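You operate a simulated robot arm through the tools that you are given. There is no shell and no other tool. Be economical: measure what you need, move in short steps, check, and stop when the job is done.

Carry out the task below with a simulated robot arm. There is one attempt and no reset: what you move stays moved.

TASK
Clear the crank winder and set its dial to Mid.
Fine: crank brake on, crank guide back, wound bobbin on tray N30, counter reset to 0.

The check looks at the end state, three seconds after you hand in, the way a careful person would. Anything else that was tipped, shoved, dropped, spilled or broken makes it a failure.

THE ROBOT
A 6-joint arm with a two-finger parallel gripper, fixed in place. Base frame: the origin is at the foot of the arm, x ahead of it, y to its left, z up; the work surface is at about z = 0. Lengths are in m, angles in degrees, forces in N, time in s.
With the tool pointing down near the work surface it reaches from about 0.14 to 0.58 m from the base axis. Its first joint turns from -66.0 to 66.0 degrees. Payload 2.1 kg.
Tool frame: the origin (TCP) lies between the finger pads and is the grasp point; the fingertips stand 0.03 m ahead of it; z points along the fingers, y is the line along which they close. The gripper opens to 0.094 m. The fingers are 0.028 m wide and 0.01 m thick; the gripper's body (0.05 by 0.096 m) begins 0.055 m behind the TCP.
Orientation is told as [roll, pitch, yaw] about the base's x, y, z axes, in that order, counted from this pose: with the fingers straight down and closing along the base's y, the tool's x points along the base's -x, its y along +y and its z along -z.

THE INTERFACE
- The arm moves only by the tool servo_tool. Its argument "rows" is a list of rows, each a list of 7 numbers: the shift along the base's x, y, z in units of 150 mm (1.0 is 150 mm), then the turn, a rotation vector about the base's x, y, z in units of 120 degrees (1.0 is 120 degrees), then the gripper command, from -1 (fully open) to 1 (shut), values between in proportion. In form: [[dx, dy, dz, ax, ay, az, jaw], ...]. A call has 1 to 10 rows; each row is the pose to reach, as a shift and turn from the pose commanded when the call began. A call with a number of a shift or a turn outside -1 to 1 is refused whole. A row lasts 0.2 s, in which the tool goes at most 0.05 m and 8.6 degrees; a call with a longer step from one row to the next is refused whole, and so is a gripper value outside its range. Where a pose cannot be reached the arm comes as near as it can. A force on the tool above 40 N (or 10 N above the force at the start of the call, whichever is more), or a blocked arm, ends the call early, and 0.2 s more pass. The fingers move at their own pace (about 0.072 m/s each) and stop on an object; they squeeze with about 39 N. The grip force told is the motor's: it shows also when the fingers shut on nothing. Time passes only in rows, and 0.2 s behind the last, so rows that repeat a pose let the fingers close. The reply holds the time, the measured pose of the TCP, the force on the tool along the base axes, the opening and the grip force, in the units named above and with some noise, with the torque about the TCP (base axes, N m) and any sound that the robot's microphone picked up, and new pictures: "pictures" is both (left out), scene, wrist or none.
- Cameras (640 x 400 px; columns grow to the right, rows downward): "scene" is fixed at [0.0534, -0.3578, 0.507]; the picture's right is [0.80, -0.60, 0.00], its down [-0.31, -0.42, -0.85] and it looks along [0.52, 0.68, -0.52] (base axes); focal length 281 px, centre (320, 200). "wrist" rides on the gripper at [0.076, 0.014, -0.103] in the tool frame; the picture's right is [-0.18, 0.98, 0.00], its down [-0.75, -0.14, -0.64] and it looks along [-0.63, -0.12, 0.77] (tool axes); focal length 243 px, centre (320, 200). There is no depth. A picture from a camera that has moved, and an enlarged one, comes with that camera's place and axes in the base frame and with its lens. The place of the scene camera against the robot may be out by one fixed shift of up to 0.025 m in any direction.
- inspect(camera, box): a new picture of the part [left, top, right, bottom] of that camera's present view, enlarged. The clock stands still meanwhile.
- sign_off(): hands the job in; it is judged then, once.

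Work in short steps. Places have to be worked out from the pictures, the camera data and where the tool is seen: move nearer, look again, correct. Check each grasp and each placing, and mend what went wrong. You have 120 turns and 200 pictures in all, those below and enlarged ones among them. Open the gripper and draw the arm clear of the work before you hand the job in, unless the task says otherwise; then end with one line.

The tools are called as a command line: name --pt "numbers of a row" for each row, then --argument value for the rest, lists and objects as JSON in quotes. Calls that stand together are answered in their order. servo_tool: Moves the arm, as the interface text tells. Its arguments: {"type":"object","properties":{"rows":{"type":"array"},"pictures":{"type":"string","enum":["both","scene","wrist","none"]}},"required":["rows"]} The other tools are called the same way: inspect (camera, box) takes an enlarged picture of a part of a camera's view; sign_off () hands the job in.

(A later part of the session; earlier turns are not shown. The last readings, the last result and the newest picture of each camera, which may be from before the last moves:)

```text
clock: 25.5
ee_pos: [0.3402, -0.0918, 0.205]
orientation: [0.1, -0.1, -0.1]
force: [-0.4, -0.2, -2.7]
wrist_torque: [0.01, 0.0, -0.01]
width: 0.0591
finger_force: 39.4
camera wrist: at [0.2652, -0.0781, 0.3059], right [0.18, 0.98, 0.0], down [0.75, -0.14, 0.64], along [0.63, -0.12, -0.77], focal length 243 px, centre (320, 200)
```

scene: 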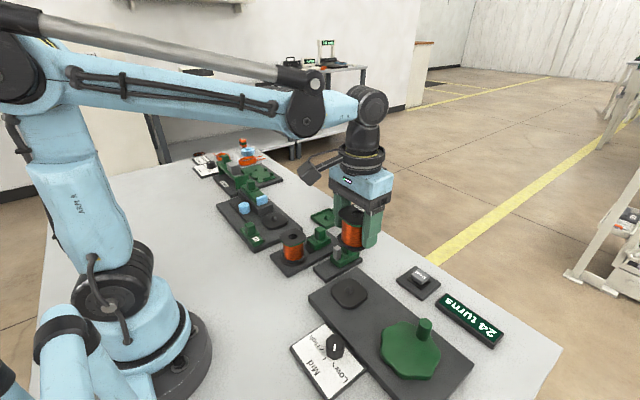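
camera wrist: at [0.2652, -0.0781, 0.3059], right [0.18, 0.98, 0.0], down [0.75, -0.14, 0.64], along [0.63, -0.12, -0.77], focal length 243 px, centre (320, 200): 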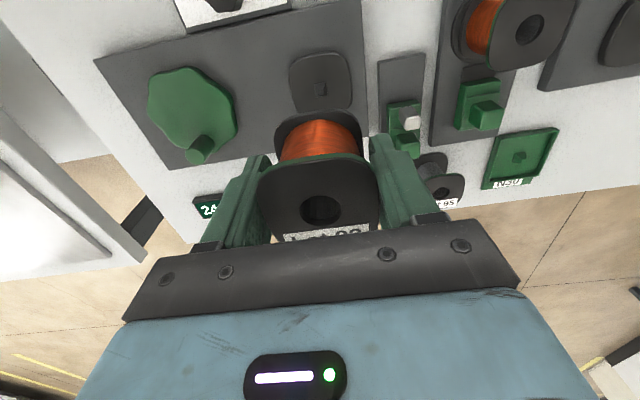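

Lifted cleanly. Tray N30's peg is near (0.484, 0.164), so I'll carry the bobbin there high up in two legs.

servo_tool --pt "0.1 0.25 0 0 0 0 -0.1" --pt "0.2 0.5 0 0 0 0 -0.1" --pt "0.3 0.75 0 0 0 0 -0.1" --pt "0.4 1.0 0 0 0 0 -0.1" --pictures "none"

servo_tool --pt "0.15 0.2 0 0 0 0 -0.1" --pt "0.25 0.4 0 0 0 0 -0.1" --pt "0.3 0.7 0 0 0 0 -0.1" --pt "0.3 0.7 0 0 0 0 -0.1" --pictures "both"

inspect --camera "scene" --box '[280, 160, 400, 235]'

```text
clock: 26.5
ee_pos: [0.4012, 0.0609, 0.207]
orientation: [0.1, 0.0, 0.0]
force: [0.5, 0.0, -2.4]
wrist_torque: [0.0, 0.01, -0.02]
width: 0.0593
finger_force: 38.9
```

```text
clock: 27.5
ee_pos: [0.4448, 0.1643, 0.2088]
orientation: [0.1, 0.0, 0.0]
force: [0.1, 0.9, -2.4]
wrist_torque: [-0.01, 0.01, 0.01]
width: 0.059
finger_force: 39.4
camera wrist: at [0.3699, 0.1784, 0.3117], right [0.18, 0.98, 0.0], down [0.75, -0.14, 0.64], along [0.63, -0.12, -0.77], focal length 243 px, centre (320, 200)
```

scene: 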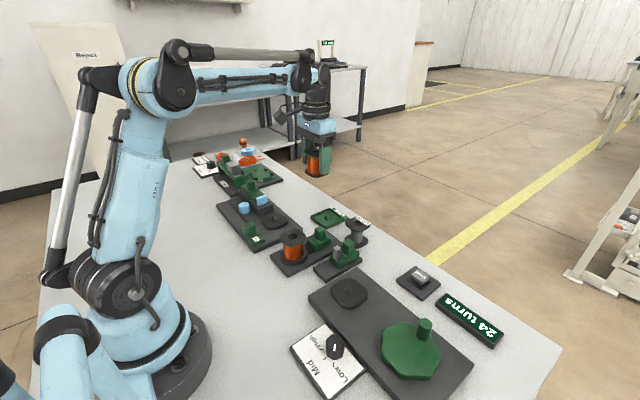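
wrist: 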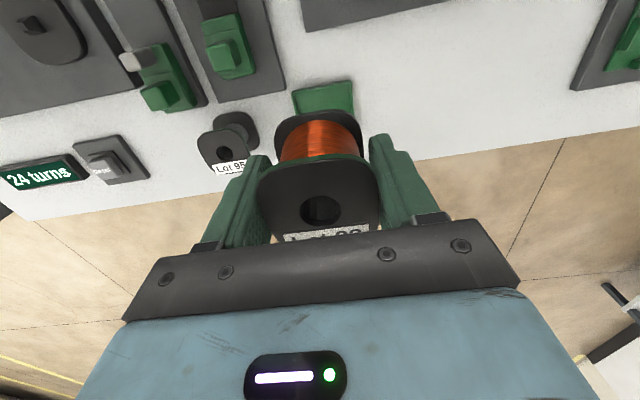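

```text
5.33 times, centred on (340, 198) of scene
camera zoom: at [0.0535, -0.3577, 0.5071], right [0.8, -0.6, 0.0], down [-0.31, -0.42, -0.85], along [0.52, 0.68, -0.52], focal length 1500 px, centre (213, 213)
```

zoom: 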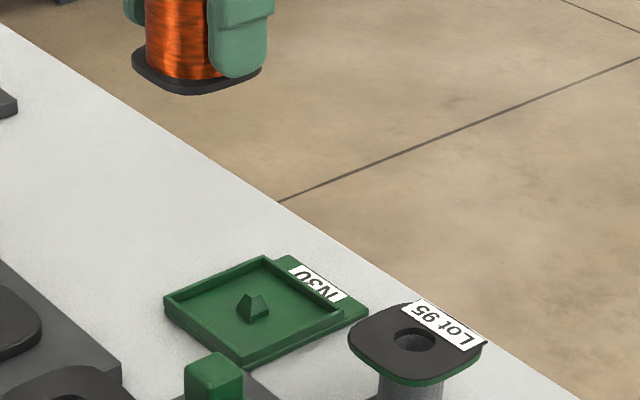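

I'll zoom on the tray edge in the wrist view to refine its place.

inspect --camera "wrist" --box '[260, 70, 388, 150]'

inspect --camera "scene" --box '[300, 195, 380, 245]'

```text
5.00 times, centred on (324, 110) of wrist
camera zoom: at [0.3699, 0.1784, 0.3117], right [0.18, 0.98, 0.0], down [0.75, -0.14, 0.64], along [0.63, -0.12, -0.77], focal length 1213 px, centre (300, 650)
```

zoom: 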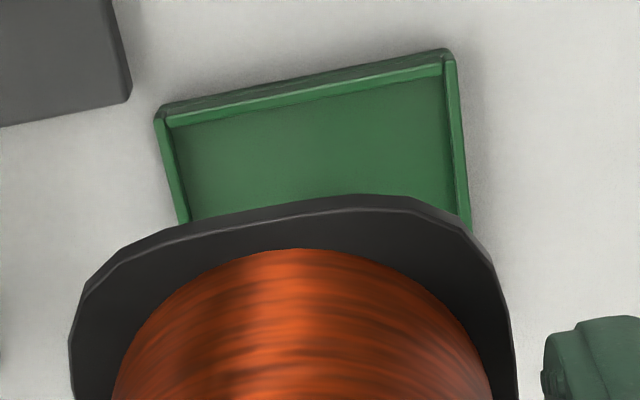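

```text
8.00 times, centred on (340, 220) of scene
camera zoom: at [0.0535, -0.3577, 0.5071], right [0.8, -0.6, 0.0], down [-0.31, -0.42, -0.85], along [0.52, 0.68, -0.52], focal length 2250 px, centre (160, 40)
```

zoom: 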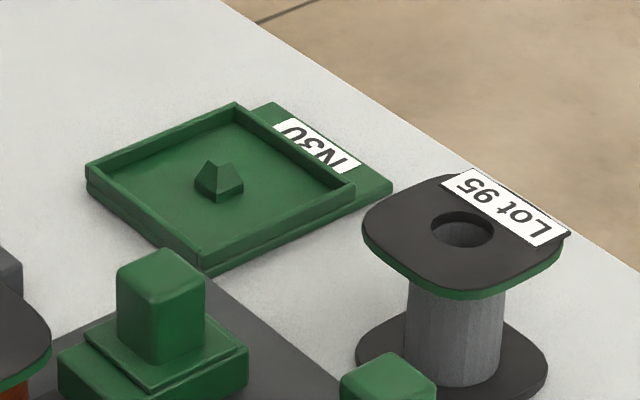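

The tray rim outer corners give a centre of (0.484, 0.164), which agrees with the peg. I'll move over it and come down to hover just above.

servo_tool --pt "0.13 0 0 0 0 0 -0.1" --pt "0.255 0 -0.1 0 0 0 -0.1" --pt "0.255 0 -0.35 0 0 0 -0.1" --pt "0.255 0 -0.6 0 0 0 -0.1" --pt "0.255 0 -0.7 0 0 0 -0.1" --pt "0.255 0 -0.7 0 0 0 -0.1" --pictures "both"

inspect --camera "scene" --box '[300, 180, 380, 230]'

inspect --camera "wrist" --box '[240, 60, 400, 160]'

```text
clock: 28.9
ee_pos: [0.483, 0.1629, 0.1015]
orientation: [0.2, 0.0, 0.0]
force: [-0.1, 0.4, -3.3]
wrist_torque: [0.0, 0.0, -0.01]
width: 0.0594
finger_force: 39.4
camera wrist: at [0.4083, 0.1774, 0.2024], right [0.18, 0.98, 0.0], down [0.75, -0.14, 0.64], along [0.63, -0.12, -0.77], focal length 243 px, centre (320, 200)
```

scene: 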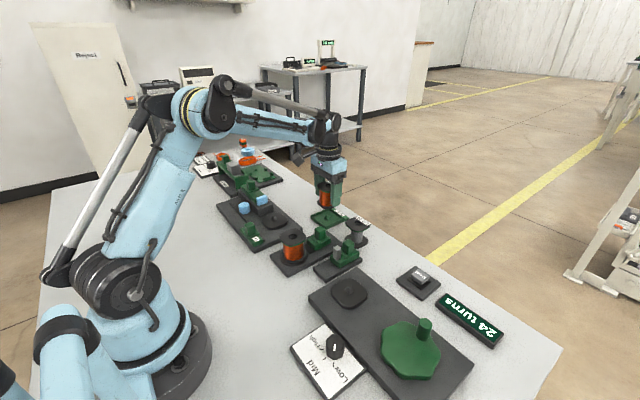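
wrist: 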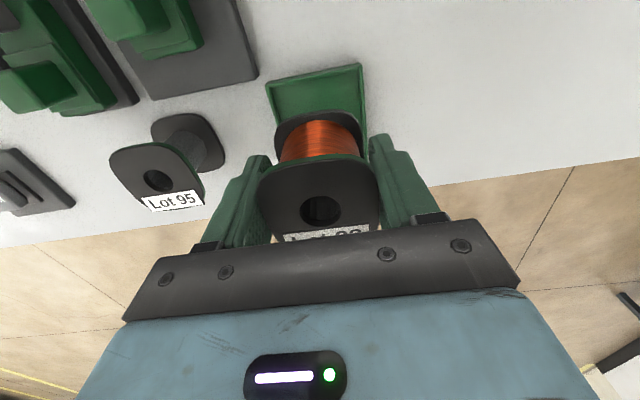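

```text
8.00 times, centred on (340, 205) of scene
camera zoom: at [0.0534, -0.3577, 0.5071], right [0.8, -0.6, 0.0], down [-0.31, -0.42, -0.85], along [0.52, 0.68, -0.52], focal length 2250 px, centre (160, 160)
```

zoom: 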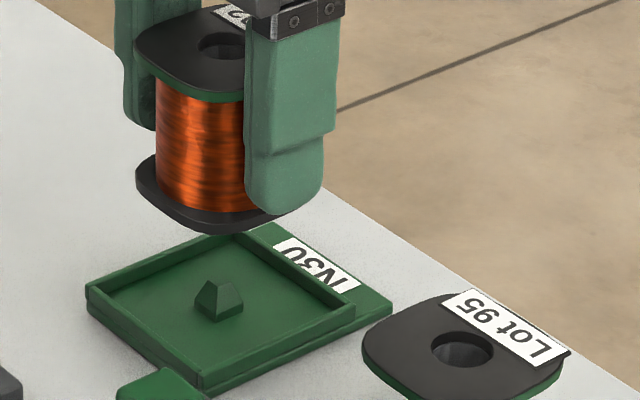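

```text
4.00 times, centred on (320, 110) of wrist
camera zoom: at [0.4083, 0.1774, 0.2024], right [0.18, 0.98, 0.0], down [0.75, -0.14, 0.64], along [0.63, -0.12, -0.77], focal length 970 px, centre (320, 560)
```

zoom: 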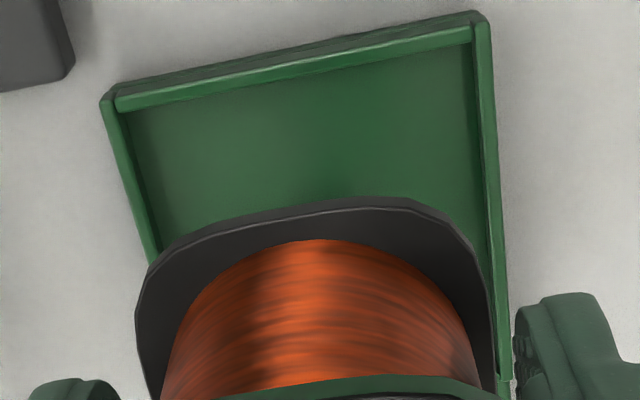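

The bobbin and tray line up at y≈0.164, x≈0.484. I'll descend slowly with the force guard on.

servo_tool --pt "0 0 -0.08 0 0 0 -0.1" --pt "0 0 -0.16 0 0 0 -0.1" --pt "0 0 -0.22 0 0 0 -0.1" --pt "0 0 -0.26 0 0 0 -0.1" --pt "0 0 -0.28 0 0 0 -0.1" --pictures "wrist"

inspect --camera "scene" --box '[300, 180, 380, 230]'

```text
clock: 30.1
ee_pos: [0.4845, 0.1657, 0.0579]
orientation: [0.0, 0.0, 0.0]
force: [-0.6, -0.2, -3.0]
wrist_torque: [0.01, 0.01, -0.01]
width: 0.0588
finger_force: 39.0
camera wrist: at [0.4087, 0.1786, 0.1617], right [0.18, 0.98, 0.0], down [0.75, -0.14, 0.64], along [0.63, -0.12, -0.77], focal length 243 px, centre (320, 200)
```

wrist: 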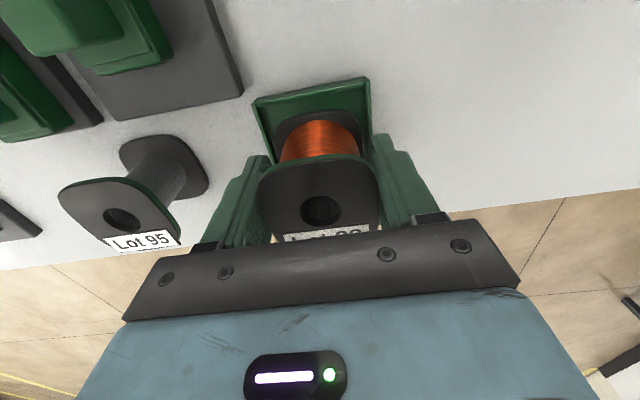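

```text
8.00 times, centred on (340, 205) of scene
camera zoom: at [0.0534, -0.3577, 0.5071], right [0.8, -0.6, 0.0], down [-0.31, -0.42, -0.85], along [0.52, 0.68, -0.52], focal length 2250 px, centre (160, 160)
```

zoom: 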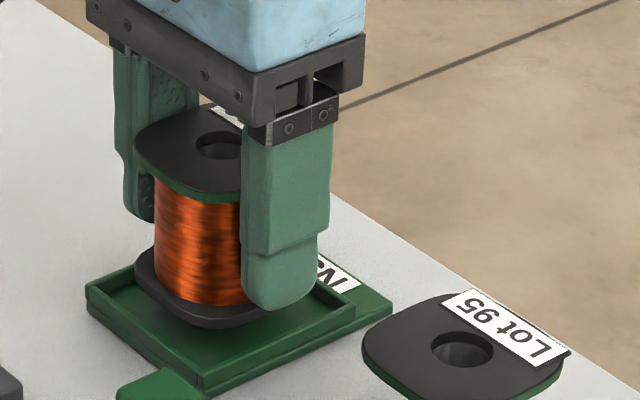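

It's still a few mm above the floor and looks centred over the peg. I'll continue down in tiny steps until contact.

servo_tool --pt "0 0 -0.015 0 0 0 -0.1" --pt "0 0 -0.03 0 0 0 -0.1" --pt "0 0 -0.04 0 0 0 -0.1" --pictures "none"

inspect --camera "scene" --box '[300, 180, 380, 230]'

```text
clock: 30.9
ee_pos: [0.4849, 0.1641, 0.0537]
orientation: [0.1, 0.0, 0.1]
force: [0.3, 0.2, -2.9]
wrist_torque: [-0.01, -0.03, 0.01]
width: 0.0592
finger_force: 38.6
```

```text
8.00 times, centred on (340, 205) of scene
camera zoom: at [0.0534, -0.3577, 0.5071], right [0.8, -0.6, 0.0], down [-0.31, -0.42, -0.85], along [0.52, 0.68, -0.52], focal length 2250 px, centre (160, 160)
```

zoom: 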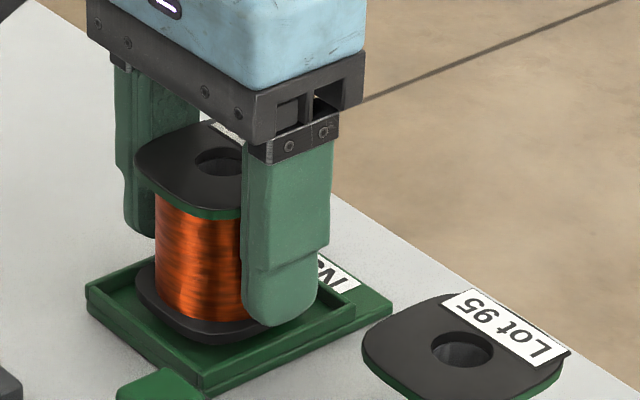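

There's still no contact, with force at the bobbin's weight only. I'll go down further.

servo_tool --pt "0 0 -0.012 0 0 0 -0.1" --pt "0 0 -0.024 0 0 0 -0.1" --pt "0 0 -0.036 0 0 0 -0.1" --pictures "none"

inspect --camera "scene" --box '[300, 180, 380, 230]'

```text
clock: 31.7
ee_pos: [0.4825, 0.165, 0.047]
orientation: [0.1, 0.0, 0.1]
force: [-0.5, -0.4, -2.9]
wrist_torque: [0.0, 0.02, -0.01]
width: 0.0593
finger_force: 39.5
```

```text
8.00 times, centred on (340, 205) of scene
camera zoom: at [0.0534, -0.3577, 0.5071], right [0.8, -0.6, 0.0], down [-0.31, -0.42, -0.85], along [0.52, 0.68, -0.52], focal length 2250 px, centre (160, 160)
```

zoom: 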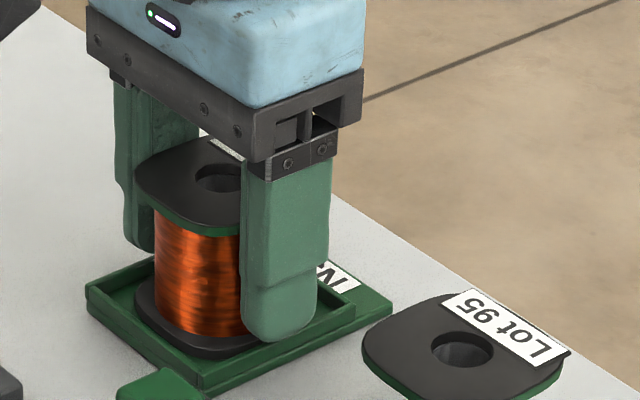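

The fingertips are just above the rim, so I'll go down 1 mm at a time and watch for contact.

servo_tool --pt "0 0 -0.007 0 0 0 -0.1" --pt "0 0 -0.014 0 0 0 -0.1" --pictures "none"

inspect --camera "wrist" --box '[220, 60, 420, 185]'

```text
clock: 32.3
ee_pos: [0.482, 0.1638, 0.0462]
orientation: [0.2, 0.1, -0.2]
force: [-1.1, -5.3, 25.5]
wrist_torque: [0.23, -0.25, 0.03]
width: 0.0592
finger_force: 39.0
```

```text
3.20 times, centred on (320, 122) of wrist
camera zoom: at [0.4077, 0.1776, 0.1486], right [0.18, 0.98, 0.0], down [0.75, -0.14, 0.64], along [0.63, -0.12, -0.77], focal length 776 px, centre (320, 448)
```

zoom: 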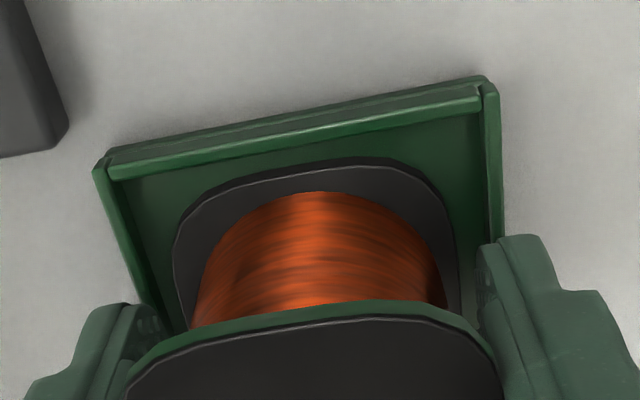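

Contact at 25 N with the bobbin well inside the tray. I'll ease up half a millimetre and open gradually.

servo_tool --pt "0 0 0.005 0 0 0 -0.1" --pt "0 0 0.005 0 0 0 -0.25" --pt "0 0 0.005 0 0 0 -0.35" --pt "0 0 0.005 0 0 0 -0.5" --pt "0 0 0.005 0 0 0 -0.5" --pictures "none"

inspect --camera "wrist" --box '[220, 60, 420, 185]'

inspect --camera "scene" --box '[300, 180, 380, 230]'

```text
clock: 33.5
ee_pos: [0.4834, 0.1638, 0.0473]
orientation: [0.0, 0.1, 0.0]
force: [-0.5, -0.7, 0.2]
wrist_torque: [-0.01, 0.01, -0.03]
width: 0.0703
finger_force: 0.1
```

```text
3.20 times, centred on (320, 122) of wrist
camera zoom: at [0.4074, 0.1779, 0.1481], right [0.18, 0.98, 0.0], down [0.75, -0.14, 0.64], along [0.63, -0.12, -0.77], focal length 776 px, centre (320, 448)
```

zoom: 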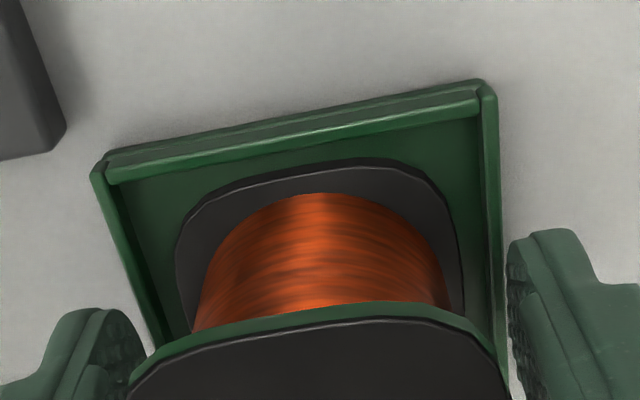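

```text
8.00 times, centred on (340, 205) of scene
camera zoom: at [0.0534, -0.3578, 0.507], right [0.8, -0.6, 0.0], down [-0.31, -0.42, -0.85], along [0.52, 0.68, -0.52], focal length 2250 px, centre (160, 160)
```

zoom: 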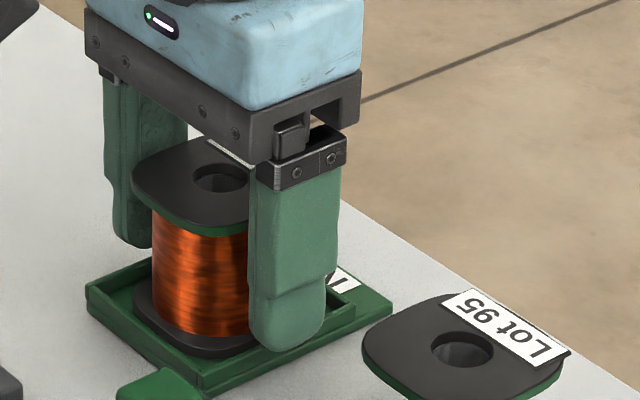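

Released and standing in the tray. I'll rise straight up and check it.

servo_tool --pt "0 0 0.1 0 0 0 -0.5" --pt "0 0 0.35 0 0 0 -0.5" --pt "0 0 0.65 0 0 0 -0.5" --pt "0 0 0.9 0 0 0 -0.5" --pt "0 -0.3 0.9 0 0 0 0" --pt "0 -0.6 0.9 0 0 0 1" --pt "0 -0.9 0.9 0 0 0 1" --pictures "none"

servo_tool --pt "0 -0.3 0 0 0 0 1" --pt "0 -0.6 0 0 0 0 1" --pt "0 -0.9 0 0 0 0 1" --pt "0 -1.0 0 0 0 0 1" --pt "0 -1.0 0 0 0 0 1" --pictures "both"

inspect --camera "scene" --box '[260, 190, 420, 290]'

inspect --camera "wrist" --box '[220, 50, 420, 175]'

```text
clock: 35.1
ee_pos: [0.4856, 0.0322, 0.1823]
orientation: [0.2, 0.0, -0.1]
force: [0.2, -0.5, -0.2]
wrist_torque: [0.03, -0.02, 0.02]
width: 0.0
finger_force: 33.0
```

```text
clock: 36.3
ee_pos: [0.4827, -0.1191, 0.1838]
orientation: [0.2, -0.1, 0.0]
force: [0.4, 0.6, 0.0]
wrist_torque: [0.0, 0.0, -0.01]
width: 0.0
finger_force: 32.9
camera wrist: at [0.4062, -0.1061, 0.2862], right [0.18, 0.98, 0.0], down [0.75, -0.14, 0.64], along [0.63, -0.12, -0.77], focal length 243 px, centre (320, 200)
```

scene: 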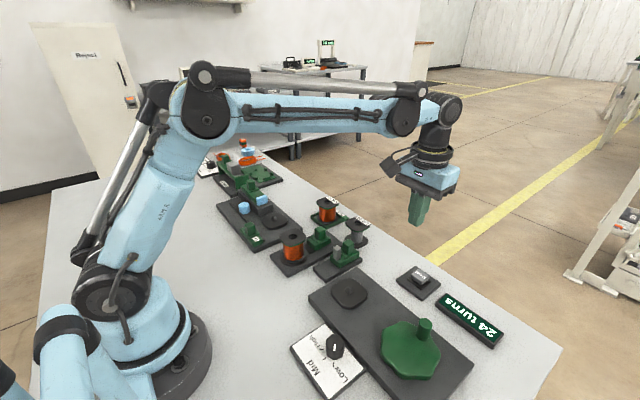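
wrist: 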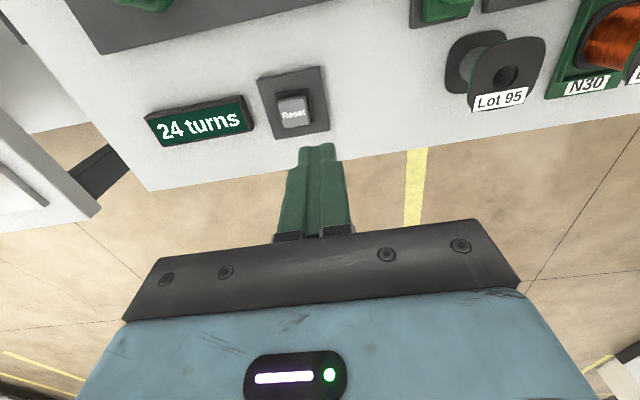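

```text
4.00 times, centred on (340, 240) of scene
camera zoom: at [0.0534, -0.3578, 0.507], right [0.8, -0.6, 0.0], down [-0.31, -0.42, -0.85], along [0.52, 0.68, -0.52], focal length 1125 px, centre (240, 40)
```

zoom: 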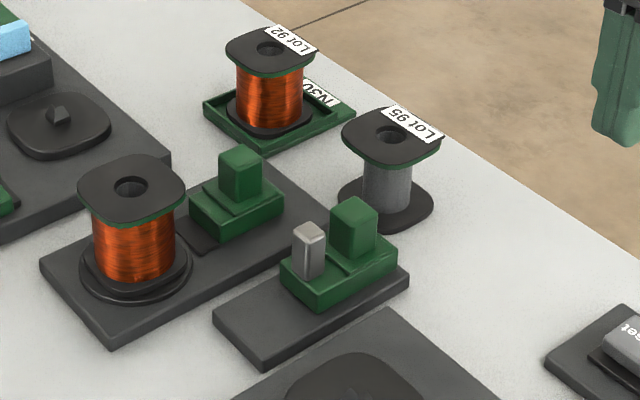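

```text
3.20 times, centred on (320, 112) of wrist
camera zoom: at [0.4062, -0.1061, 0.2862], right [0.18, 0.98, 0.0], down [0.75, -0.14, 0.64], along [0.63, -0.12, -0.77], focal length 776 px, centre (320, 480)
```

zoom: 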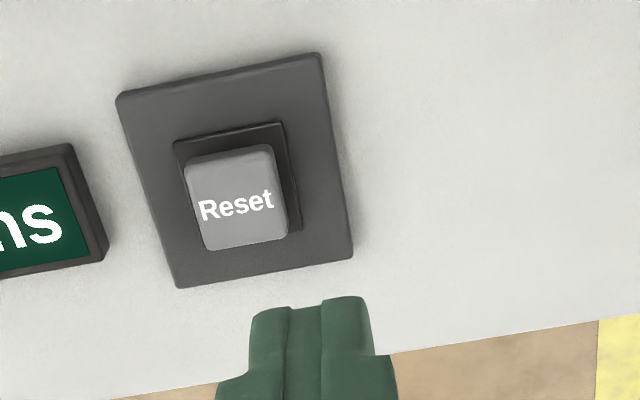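

Lot 92 stands squarely in tray N30, and Lot 95 is untouched. The reset button is at about (0.494, -0.151), so I'll move over it with closed fingers and lower.

servo_tool --pt "0.075 -0.213 0 0 0 0 1" --pt "0.075 -0.213 -0.3 0 0 0 1" --pt "0.075 -0.213 -0.6 0 0 0 1" --pt "0.075 -0.213 -0.75 0 0 0 1" --pt "0.075 -0.213 -0.75 0 0 0 1" --pictures "none"

inspect --camera "scene" --box '[380, 240, 500, 315]'

inspect --camera "wrist" --box '[200, 40, 440, 190]'

```text
clock: 37.5
ee_pos: [0.4929, -0.1502, 0.0713]
orientation: [0.1, 0.0, 0.0]
force: [-0.6, -0.2, 0.5]
wrist_torque: [-0.01, 0.01, 0.0]
width: 0.0
finger_force: 33.0
```

```text
5.33 times, centred on (440, 278) of scene
camera zoom: at [0.0534, -0.3578, 0.507], right [0.8, -0.6, 0.0], down [-0.31, -0.42, -0.85], along [0.52, 0.68, -0.52], focal length 1500 px, centre (-320, -213)
```

zoom: 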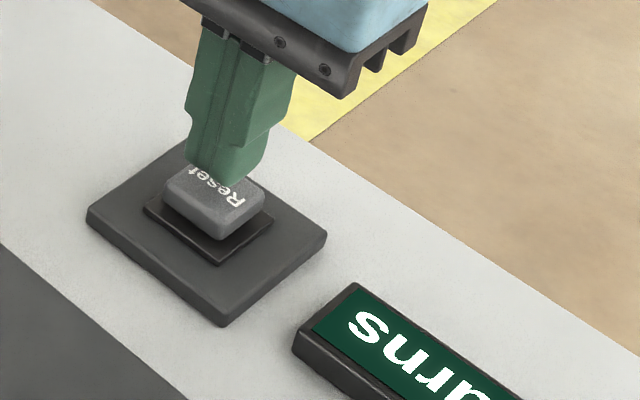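

```text
2.67 times, centred on (320, 115) of wrist
camera zoom: at [0.4181, -0.1371, 0.1723], right [0.18, 0.98, 0.0], down [0.75, -0.14, 0.64], along [0.63, -0.12, -0.77], focal length 647 px, centre (320, 427)
```

zoom: 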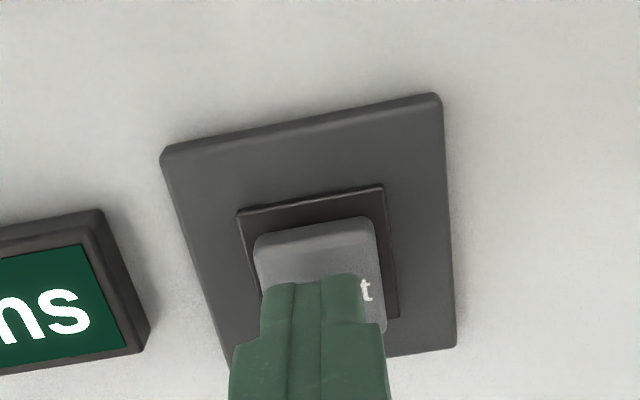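

The base plate's corners give a centre of (0.493, -0.151), so I'm directly above the button. Pressing down gently.

servo_tool --pt "0 0 -0.03 0 0 0 1" --pt "0 0 -0.05 0 0 0 1" --pt "0 0 -0.07 0 0 0 1" --pt "0 0 -0.085 0 0 0 1" --pt "0 0 -0.1 0 0 0 1" --pt "0 0 -0.115 0 0 0 1" --pt "0 0 -0.13 0 0 0 1" --pictures "none"

inspect --camera "scene" --box '[380, 240, 540, 340]'

```text
clock: 39.1
ee_pos: [0.4951, -0.151, 0.051]
orientation: [0.1, 0.1, 0.0]
force: [-5.8, 6.9, 23.2]
wrist_torque: [0.19, 0.17, -0.06]
width: 0.0
finger_force: 33.0
heard: click
```

```text
4.00 times, centred on (460, 290) of scene
camera zoom: at [0.0533, -0.3577, 0.5071], right [0.8, -0.6, 0.0], down [-0.31, -0.42, -0.85], along [0.52, 0.68, -0.52], focal length 1125 px, centre (-240, -160)
```

zoom: 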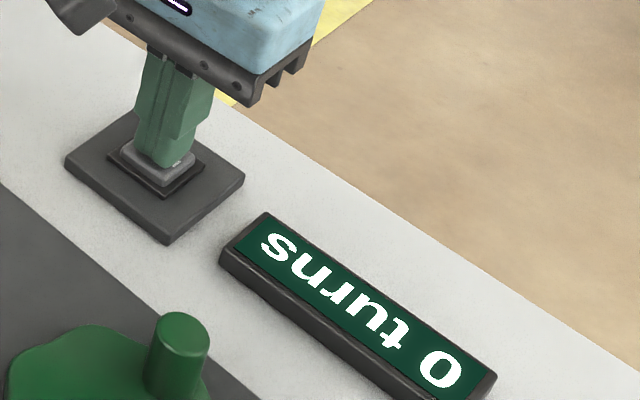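

Click heard and the counter reads 0. I'll rise and move over to the dial for a look.

servo_tool --pt "0 0 0.2 0 0 0 1" --pt "0 0 0.5 0 0 0 1" --pt "0 0 0.8 0 0 0 1" --pt "0 0 1.0 0 0 0 1" --pt "-0.3 0 1.0 0 0 0 0.3" --pt "-0.6 0 1.0 0 0 0 -0.2" --pt "-0.9 0 1.0 0 0 0 -0.2" --pictures "none"

servo_tool --pt "-0.2 -0.05 0 0 0 0 -0.2" --pt "-0.4 -0.05 0 0 0 0 -0.2" --pt "-0.4 -0.05 0 0 0 0 -0.2" --pictures "both"

inspect --camera "wrist" --box '[200, 0, 440, 150]'

inspect --camera "scene" --box '[270, 310, 390, 400]'

```text
clock: 40.7
ee_pos: [0.357, -0.1485, 0.201]
orientation: [0.0, 0.0, -0.1]
force: [0.6, -0.5, -0.6]
wrist_torque: [0.03, -0.05, -0.04]
width: 0.0563
finger_force: 0.0
```

```text
clock: 41.5
ee_pos: [0.2987, -0.16, 0.202]
orientation: [0.1, 0.0, 0.0]
force: [-0.4, 0.5, -0.5]
wrist_torque: [0.0, -0.01, -0.04]
width: 0.0561
finger_force: 0.0
camera wrist: at [0.2232, -0.1456, 0.3038], right [0.18, 0.98, 0.0], down [0.75, -0.14, 0.64], along [0.63, -0.12, -0.77], focal length 243 px, centre (320, 200)
```

scene: 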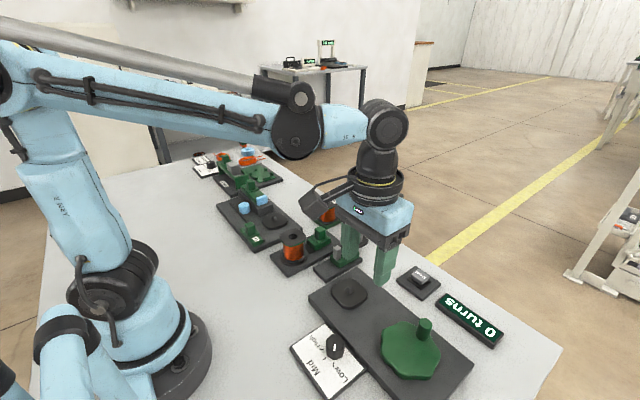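
wrist: 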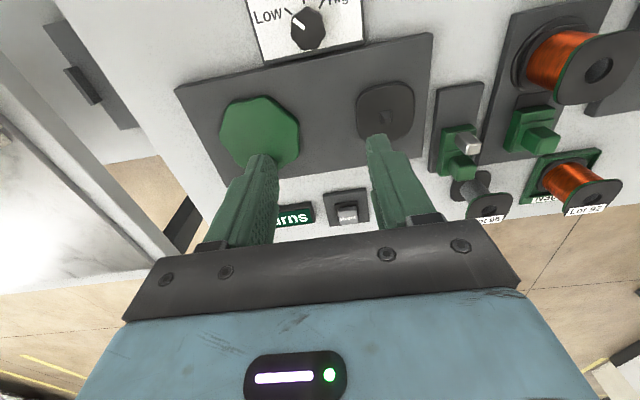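

```text
2.67 times, centred on (320, 75) of wrist
camera zoom: at [0.2232, -0.1456, 0.3038], right [0.18, 0.98, 0.0], down [0.75, -0.14, 0.64], along [0.63, -0.12, -0.77], focal length 647 px, centre (320, 533)
```

zoom: 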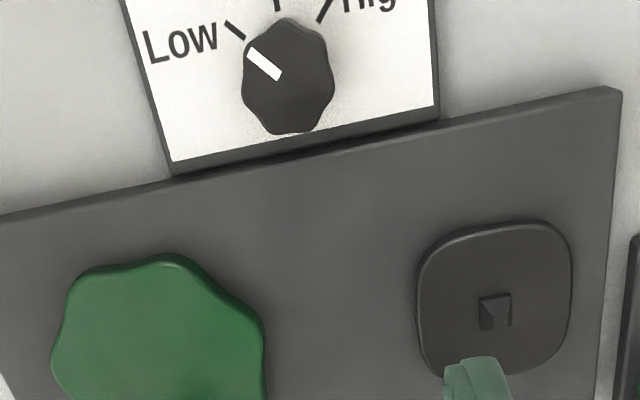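

```text
4.44 times, centred on (330, 355) of scene
camera zoom: at [0.0534, -0.3578, 0.507], right [0.8, -0.6, 0.0], down [-0.31, -0.42, -0.85], along [0.52, 0.68, -0.52], focal length 1250 px, centre (276, -489)
```

zoom: 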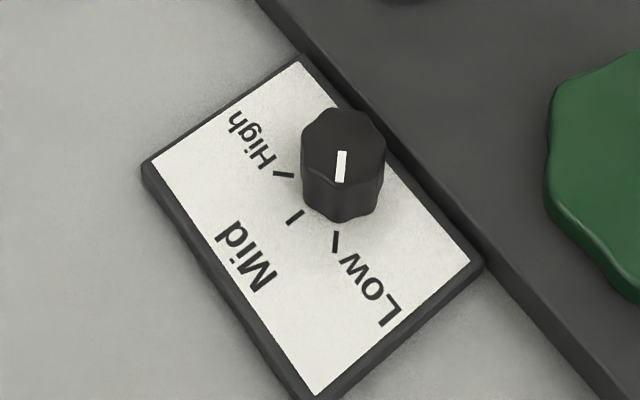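

The knob triangulates to (0.243, -0.160) with its top near z≈0.028 and a diameter of about 33 mm. The ticks are about 45° apart and Mid points toward -x, so going Low to Mid is -45° about z. I'll come down above the knob and recheck.

servo_tool --pt "-0.2 0 0 0 0 0 -0.2" --pt "-0.371 0 -0.1 0 0 0 -0.2" --pt "-0.371 0 -0.4 0 0 0 -0.2" --pt "-0.371 0 -0.7 0 0 0 -0.2" --pt "-0.371 0 -0.75 0 0 0 -0.2" --pt "-0.371 0 -0.75 0 0 0 -0.2" --pictures "wrist"

inspect --camera "scene" --box '[270, 310, 390, 400]'

inspect --camera "wrist" --box '[220, 50, 420, 175]'

```text
clock: 42.9
ee_pos: [0.2423, -0.1589, 0.0856]
orientation: [0.1, 0.0, 0.0]
force: [0.0, 0.2, -0.1]
wrist_torque: [0.01, 0.05, 0.02]
width: 0.0564
finger_force: 0.0
camera wrist: at [0.1662, -0.1465, 0.1877], right [0.18, 0.98, 0.0], down [0.75, -0.14, 0.64], along [0.63, -0.12, -0.77], focal length 243 px, centre (320, 200)
```

wrist: 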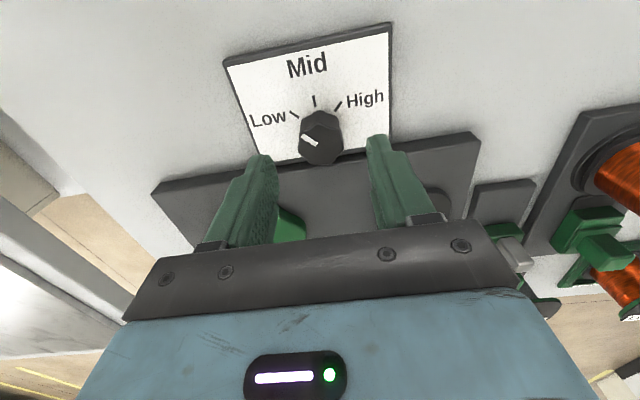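

```text
4.44 times, centred on (330, 355) of scene
camera zoom: at [0.0534, -0.3577, 0.507], right [0.8, -0.6, 0.0], down [-0.31, -0.42, -0.85], along [0.52, 0.68, -0.52], focal length 1250 px, centre (276, -489)
```

zoom: 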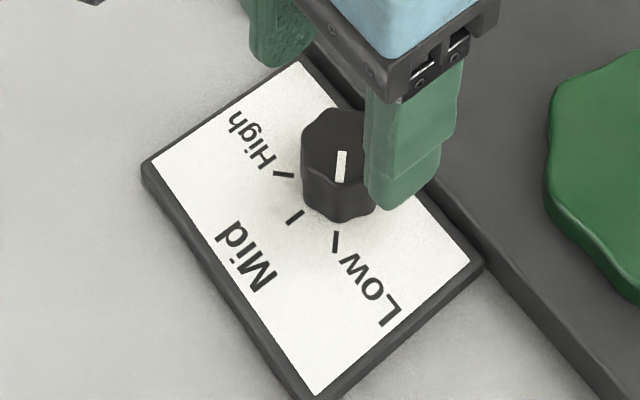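

```text
3.20 times, centred on (320, 112) of wrist
camera zoom: at [0.1662, -0.1465, 0.1877], right [0.18, 0.98, 0.0], down [0.75, -0.14, 0.64], along [0.63, -0.12, -0.77], focal length 776 px, centre (320, 480)
```

zoom: 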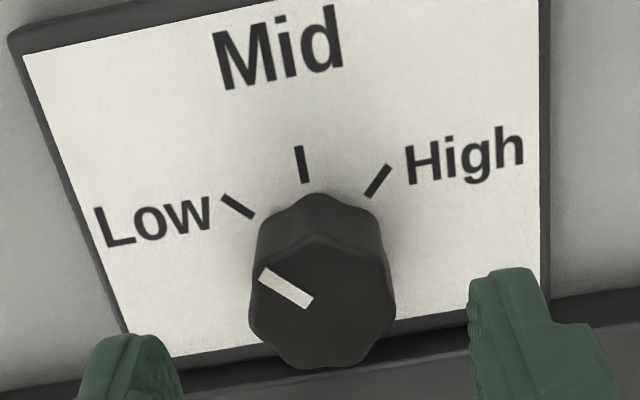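

The knob is centred between the fingers with its top at z≈0.033. I'll lower so the tips are at about 0.02, level with or above the neighbouring platform, and close.

servo_tool --pt "0.005 -0.007 -0.12 0 0 0 -0.2" --pt "0.005 -0.007 -0.235 0 0 0 -0.2" --pt "0.005 -0.007 -0.235 0 0 0 0.2" --pt "0.005 -0.007 -0.235 0 0 0 0.6" --pt "0.005 -0.007 -0.235 0 0 0 0.6" --pictures "none"

inspect --camera "scene" --box '[270, 310, 390, 400]'

inspect --camera "wrist" --box '[220, 80, 420, 205]'

```text
clock: 44.1
ee_pos: [0.245, -0.1607, 0.0513]
orientation: [0.5, -0.1, 0.0]
force: [3.9, 26.6, -12.7]
wrist_torque: [0.07, 0.57, -0.01]
width: 0.0313
finger_force: 44.8
```

```text
4.44 times, centred on (330, 355) of scene
camera zoom: at [0.0535, -0.3578, 0.507], right [0.8, -0.6, 0.0], down [-0.31, -0.42, -0.85], along [0.51, 0.68, -0.52], focal length 1250 px, centre (276, -489)
```

zoom: 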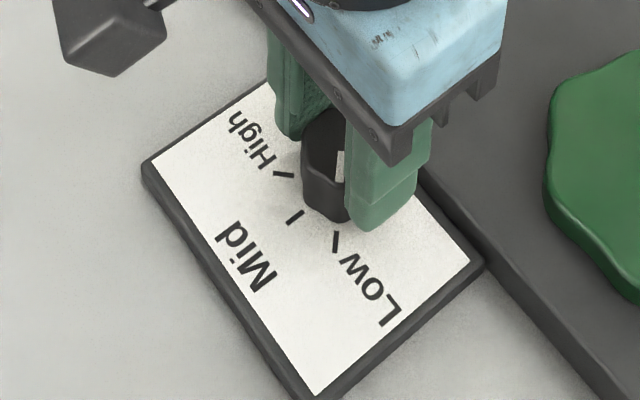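

```text
3.20 times, centred on (320, 142) of wrist
camera zoom: at [0.1689, -0.1475, 0.1534], right [0.18, 0.98, 0.01], down [0.75, -0.14, 0.64], along [0.63, -0.11, -0.77], focal length 776 px, centre (320, 384)
```

zoom: 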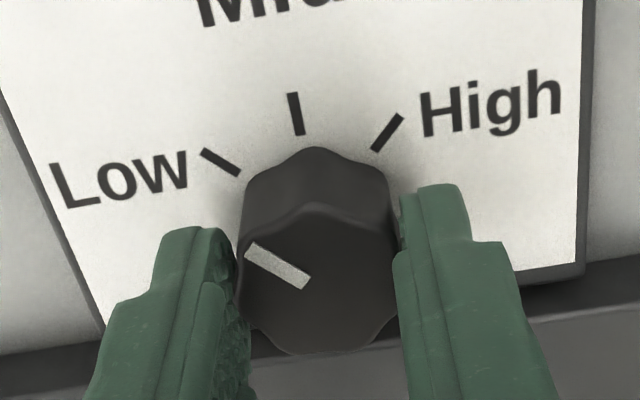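

Gripped at 31 mm with a +y side load. I'll ease y and turn the first half, -22.5°.

servo_tool --pt "0 0.006 0 0 0 0 0.6" --pt "0 0.006 0 0 0 -0.05 0.6" --pt "0 0.006 0 0 0 -0.1 0.6" --pt "0 0.006 0 0 0 -0.15 0.6" --pt "0 0.006 0 0 0 -0.19 0.6" --pictures "none"

inspect --camera "scene" --box '[270, 310, 390, 400]'

inspect --camera "wrist" --box '[220, 80, 420, 205]'

```text
clock: 45.3
ee_pos: [0.245, -0.1613, 0.0512]
orientation: [0.0, 0.0, -23.1]
force: [-11.3, 4.5, -22.3]
wrist_torque: [0.22, -0.64, -0.01]
width: 0.0309
finger_force: 44.8
```

```text
4.44 times, centred on (330, 355) of scene
camera zoom: at [0.0534, -0.3578, 0.507], right [0.8, -0.6, 0.0], down [-0.31, -0.42, -0.85], along [0.52, 0.68, -0.52], focal length 1250 px, centre (276, -489)
```

zoom: 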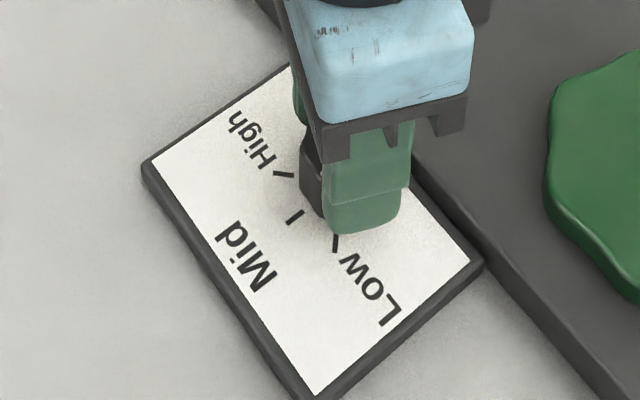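

```text
3.20 times, centred on (320, 142) of wrist
camera zoom: at [0.1808, -0.1179, 0.1535], right [0.55, 0.83, 0.0], down [0.64, -0.42, 0.64], along [0.53, -0.36, -0.77], focal length 776 px, centre (320, 384)
```

zoom: 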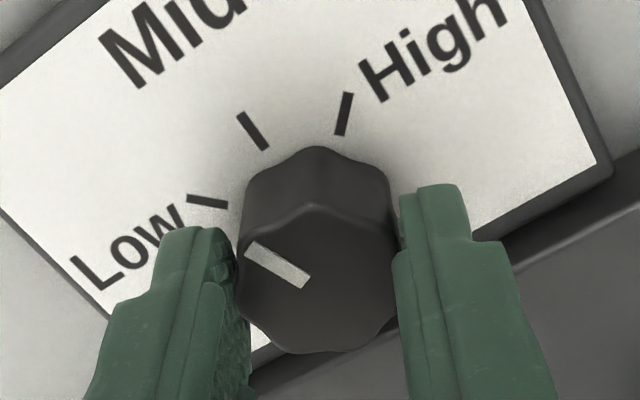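

The knob turned along with the gripper. To stay clear of the platform edge I'll release slightly, rise, turn back to yaw 0 and regrip.

servo_tool --pt "0 0 0 0 0 0 0.2" --pt "0 0 0 0 0 0 0.2" --pt "0 0 0.1 0 0 0 0.2" --pt "0 0 0.18 0 0 0.05 0.0" --pt "0 0 0.18 0 0 0.1 -0.1" --pt "0 0 0.18 0 0 0.15 -0.1" --pt "0 0 0.18 0 0 0.19 -0.1" --pt "0 0 0.18 0 0 0.19 -0.1" --pictures "none"

inspect --camera "wrist" --box '[220, 50, 420, 175]'

```text
clock: 47.1
ee_pos: [0.2439, -0.1597, 0.0786]
orientation: [0.1, 0.0, 0.1]
force: [0.2, 0.3, -0.8]
wrist_torque: [0.0, 0.0, 0.0]
width: 0.052
finger_force: 0.0
```

```text
3.20 times, centred on (320, 112) of wrist
camera zoom: at [0.1689, -0.1465, 0.1816], right [0.18, 0.98, 0.0], down [0.75, -0.14, 0.64], along [0.63, -0.12, -0.77], focal length 776 px, centre (320, 480)
```

zoom: 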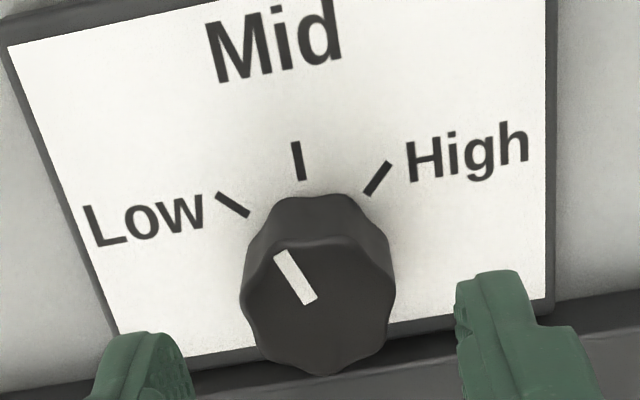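

The pointer is about halfway. I'll regrip and turn about 21° more.

servo_tool --pt "0.01 -0.004 -0.1 0 0 0 -0.1" --pt "0.01 -0.004 -0.185 0 0 0 -0.1" --pt "0.01 -0.004 -0.185 0 0 0 0.2" --pt "0.01 -0.004 -0.185 0 0 0 0.6" --pt "0.01 -0.004 -0.185 0 0 0 0.6" --pt "0.01 -0.004 -0.185 0 0 -0.05 0.6" --pt "0.01 -0.004 -0.185 0 0 -0.1 0.6" --pt "0.01 -0.004 -0.185 0 0 -0.14 0.6" --pt "0.01 -0.004 -0.185 0 0 -0.175 0.6" --pictures "none"

inspect --camera "wrist" --box '[220, 80, 420, 205]'

```text
clock: 49.1
ee_pos: [0.2461, -0.1619, 0.0501]
orientation: [0.0, -0.1, -21.2]
force: [4.1, -13.8, 36.9]
wrist_torque: [0.07, 0.43, 0.04]
width: 0.0313
finger_force: 45.3
```

```text
3.20 times, centred on (320, 142) of wrist
camera zoom: at [0.1811, -0.1207, 0.1529], right [0.53, 0.85, 0.0], down [0.65, -0.4, 0.64], along [0.55, -0.34, -0.77], focal length 776 px, centre (320, 384)
```

zoom: 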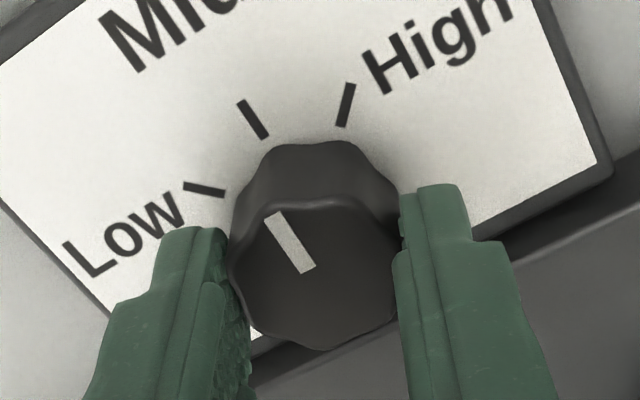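

The pointer is parallel to the Mid tick. I'll release, rise and check from yaw 0.

servo_tool --pt "0 0 0.005 0 0 0 0.2" --pt "0 0 0.005 0 0 0 0.2" --pt "0 0 0.1 0 0 0 0.2" --pt "0 0 0.2 0 0 0.05 0.0" --pt "0 0 0.2 0 0 0.1 -0.1" --pt "0 0 0.2 0 0 0.14 -0.1" --pt "0 0 0.2 0 0 0.177 -0.1" --pt "0 0 0.2 0 0 0.177 -0.1" --pictures "none"

inspect --camera "wrist" --box '[220, 50, 420, 175]'

inspect --camera "scene" --box '[270, 310, 390, 400]'

```text
clock: 50.9
ee_pos: [0.2461, -0.1612, 0.0802]
orientation: [0.0, 0.0, 0.3]
force: [-0.4, -0.4, 0.0]
wrist_torque: [0.01, 0.01, 0.02]
width: 0.0517
finger_force: 0.1
```

```text
3.20 times, centred on (320, 112) of wrist
camera zoom: at [0.1702, -0.1478, 0.1822], right [0.18, 0.98, 0.0], down [0.75, -0.14, 0.64], along [0.63, -0.11, -0.77], focal length 776 px, centre (320, 480)
```

zoom: 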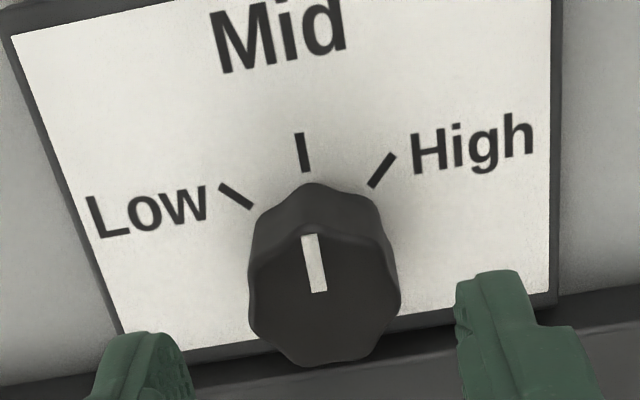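

```text
4.44 times, centred on (330, 355) of scene
camera zoom: at [0.0534, -0.3578, 0.507], right [0.8, -0.6, 0.0], down [-0.31, -0.42, -0.85], along [0.52, 0.68, -0.52], focal length 1250 px, centre (276, -489)
```

zoom: 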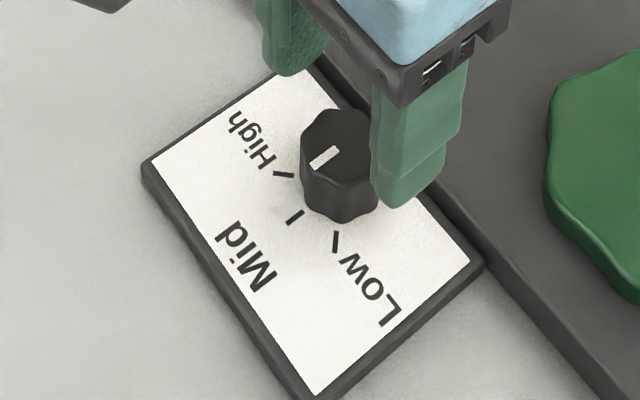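

The dial points at Mid. I'll rise clear, moving over where the wrist camera can check the brake and guide.

servo_tool --pt "0 0 0.3 0 0 0 -0.5" --pt "0 0 0.6 0 0 0 -1" --pt "0 0 0.9 0 0 0 -1" --pt "0.3 0.2 1.0 0 0 0 -1" --pt "0.5 0.5 1.0 0 0 0 -1" --pt "0.7 0.75 1.0 0 0 0 -1" --pt "0.8 1.0 1.0 0 0 0 -1" --pt "0.8 1.0 1.0 0 0 0 -1" --pictures "none"

servo_tool --pt "0 0.2 0 0 0 0 -1" --pt "0 0.4 0 0 0 0 -1" --pt "0 0.4 0 0 0 0 -1" --pictures "both"

inspect --camera "wrist" --box '[220, 0, 460, 150]'

inspect --camera "scene" --box '[265, 195, 385, 295]'

```text
refused: row 4 steps farther than a row can; nothing moved
```

```text
clock: 51.7
ee_pos: [0.2453, -0.1003, 0.0791]
orientation: [0.1, 0.1, 0.2]
force: [0.2, -0.6, -0.4]
wrist_torque: [-0.02, 0.01, 0.01]
width: 0.094
finger_force: 0.2
camera wrist: at [0.1701, -0.0872, 0.1818], right [0.18, 0.98, 0.0], down [0.75, -0.14, 0.64], along [0.63, -0.11, -0.77], focal length 243 px, centre (320, 200)
```

scene: 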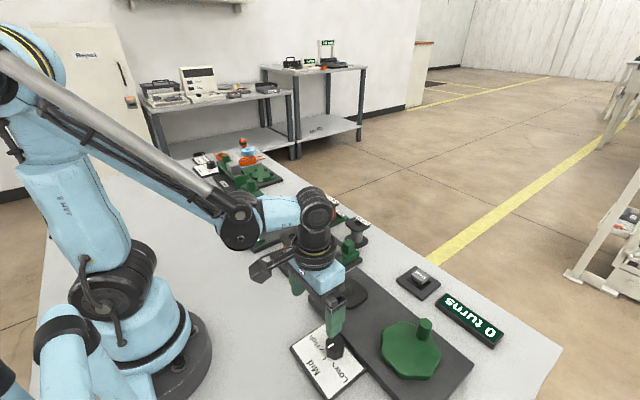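
wrist: 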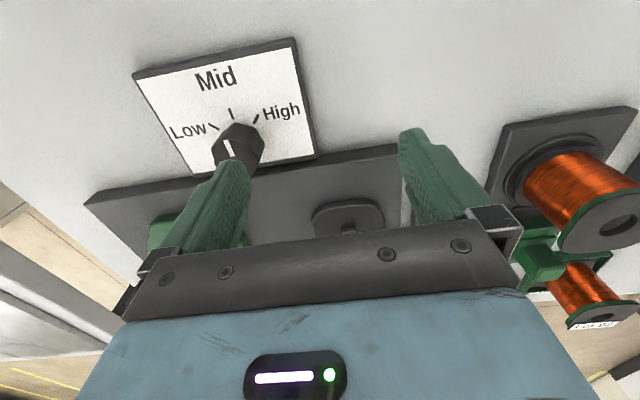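

```text
2.67 times, centred on (340, 75) of wrist
camera zoom: at [0.1701, -0.0872, 0.1818], right [0.18, 0.98, 0.0], down [0.75, -0.14, 0.64], along [0.63, -0.11, -0.77], focal length 647 px, centre (267, 533)
```

zoom: 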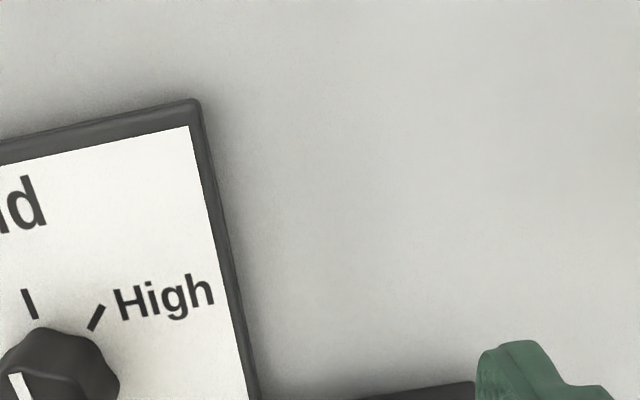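

```text
4.00 times, centred on (325, 245) of scene
camera zoom: at [0.0534, -0.3577, 0.507], right [0.8, -0.6, 0.0], down [-0.31, -0.42, -0.85], along [0.52, 0.68, -0.52], focal length 1125 px, centre (300, 20)
```

zoom: 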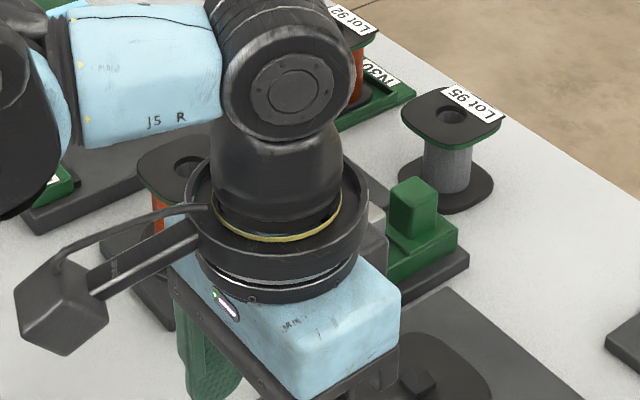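

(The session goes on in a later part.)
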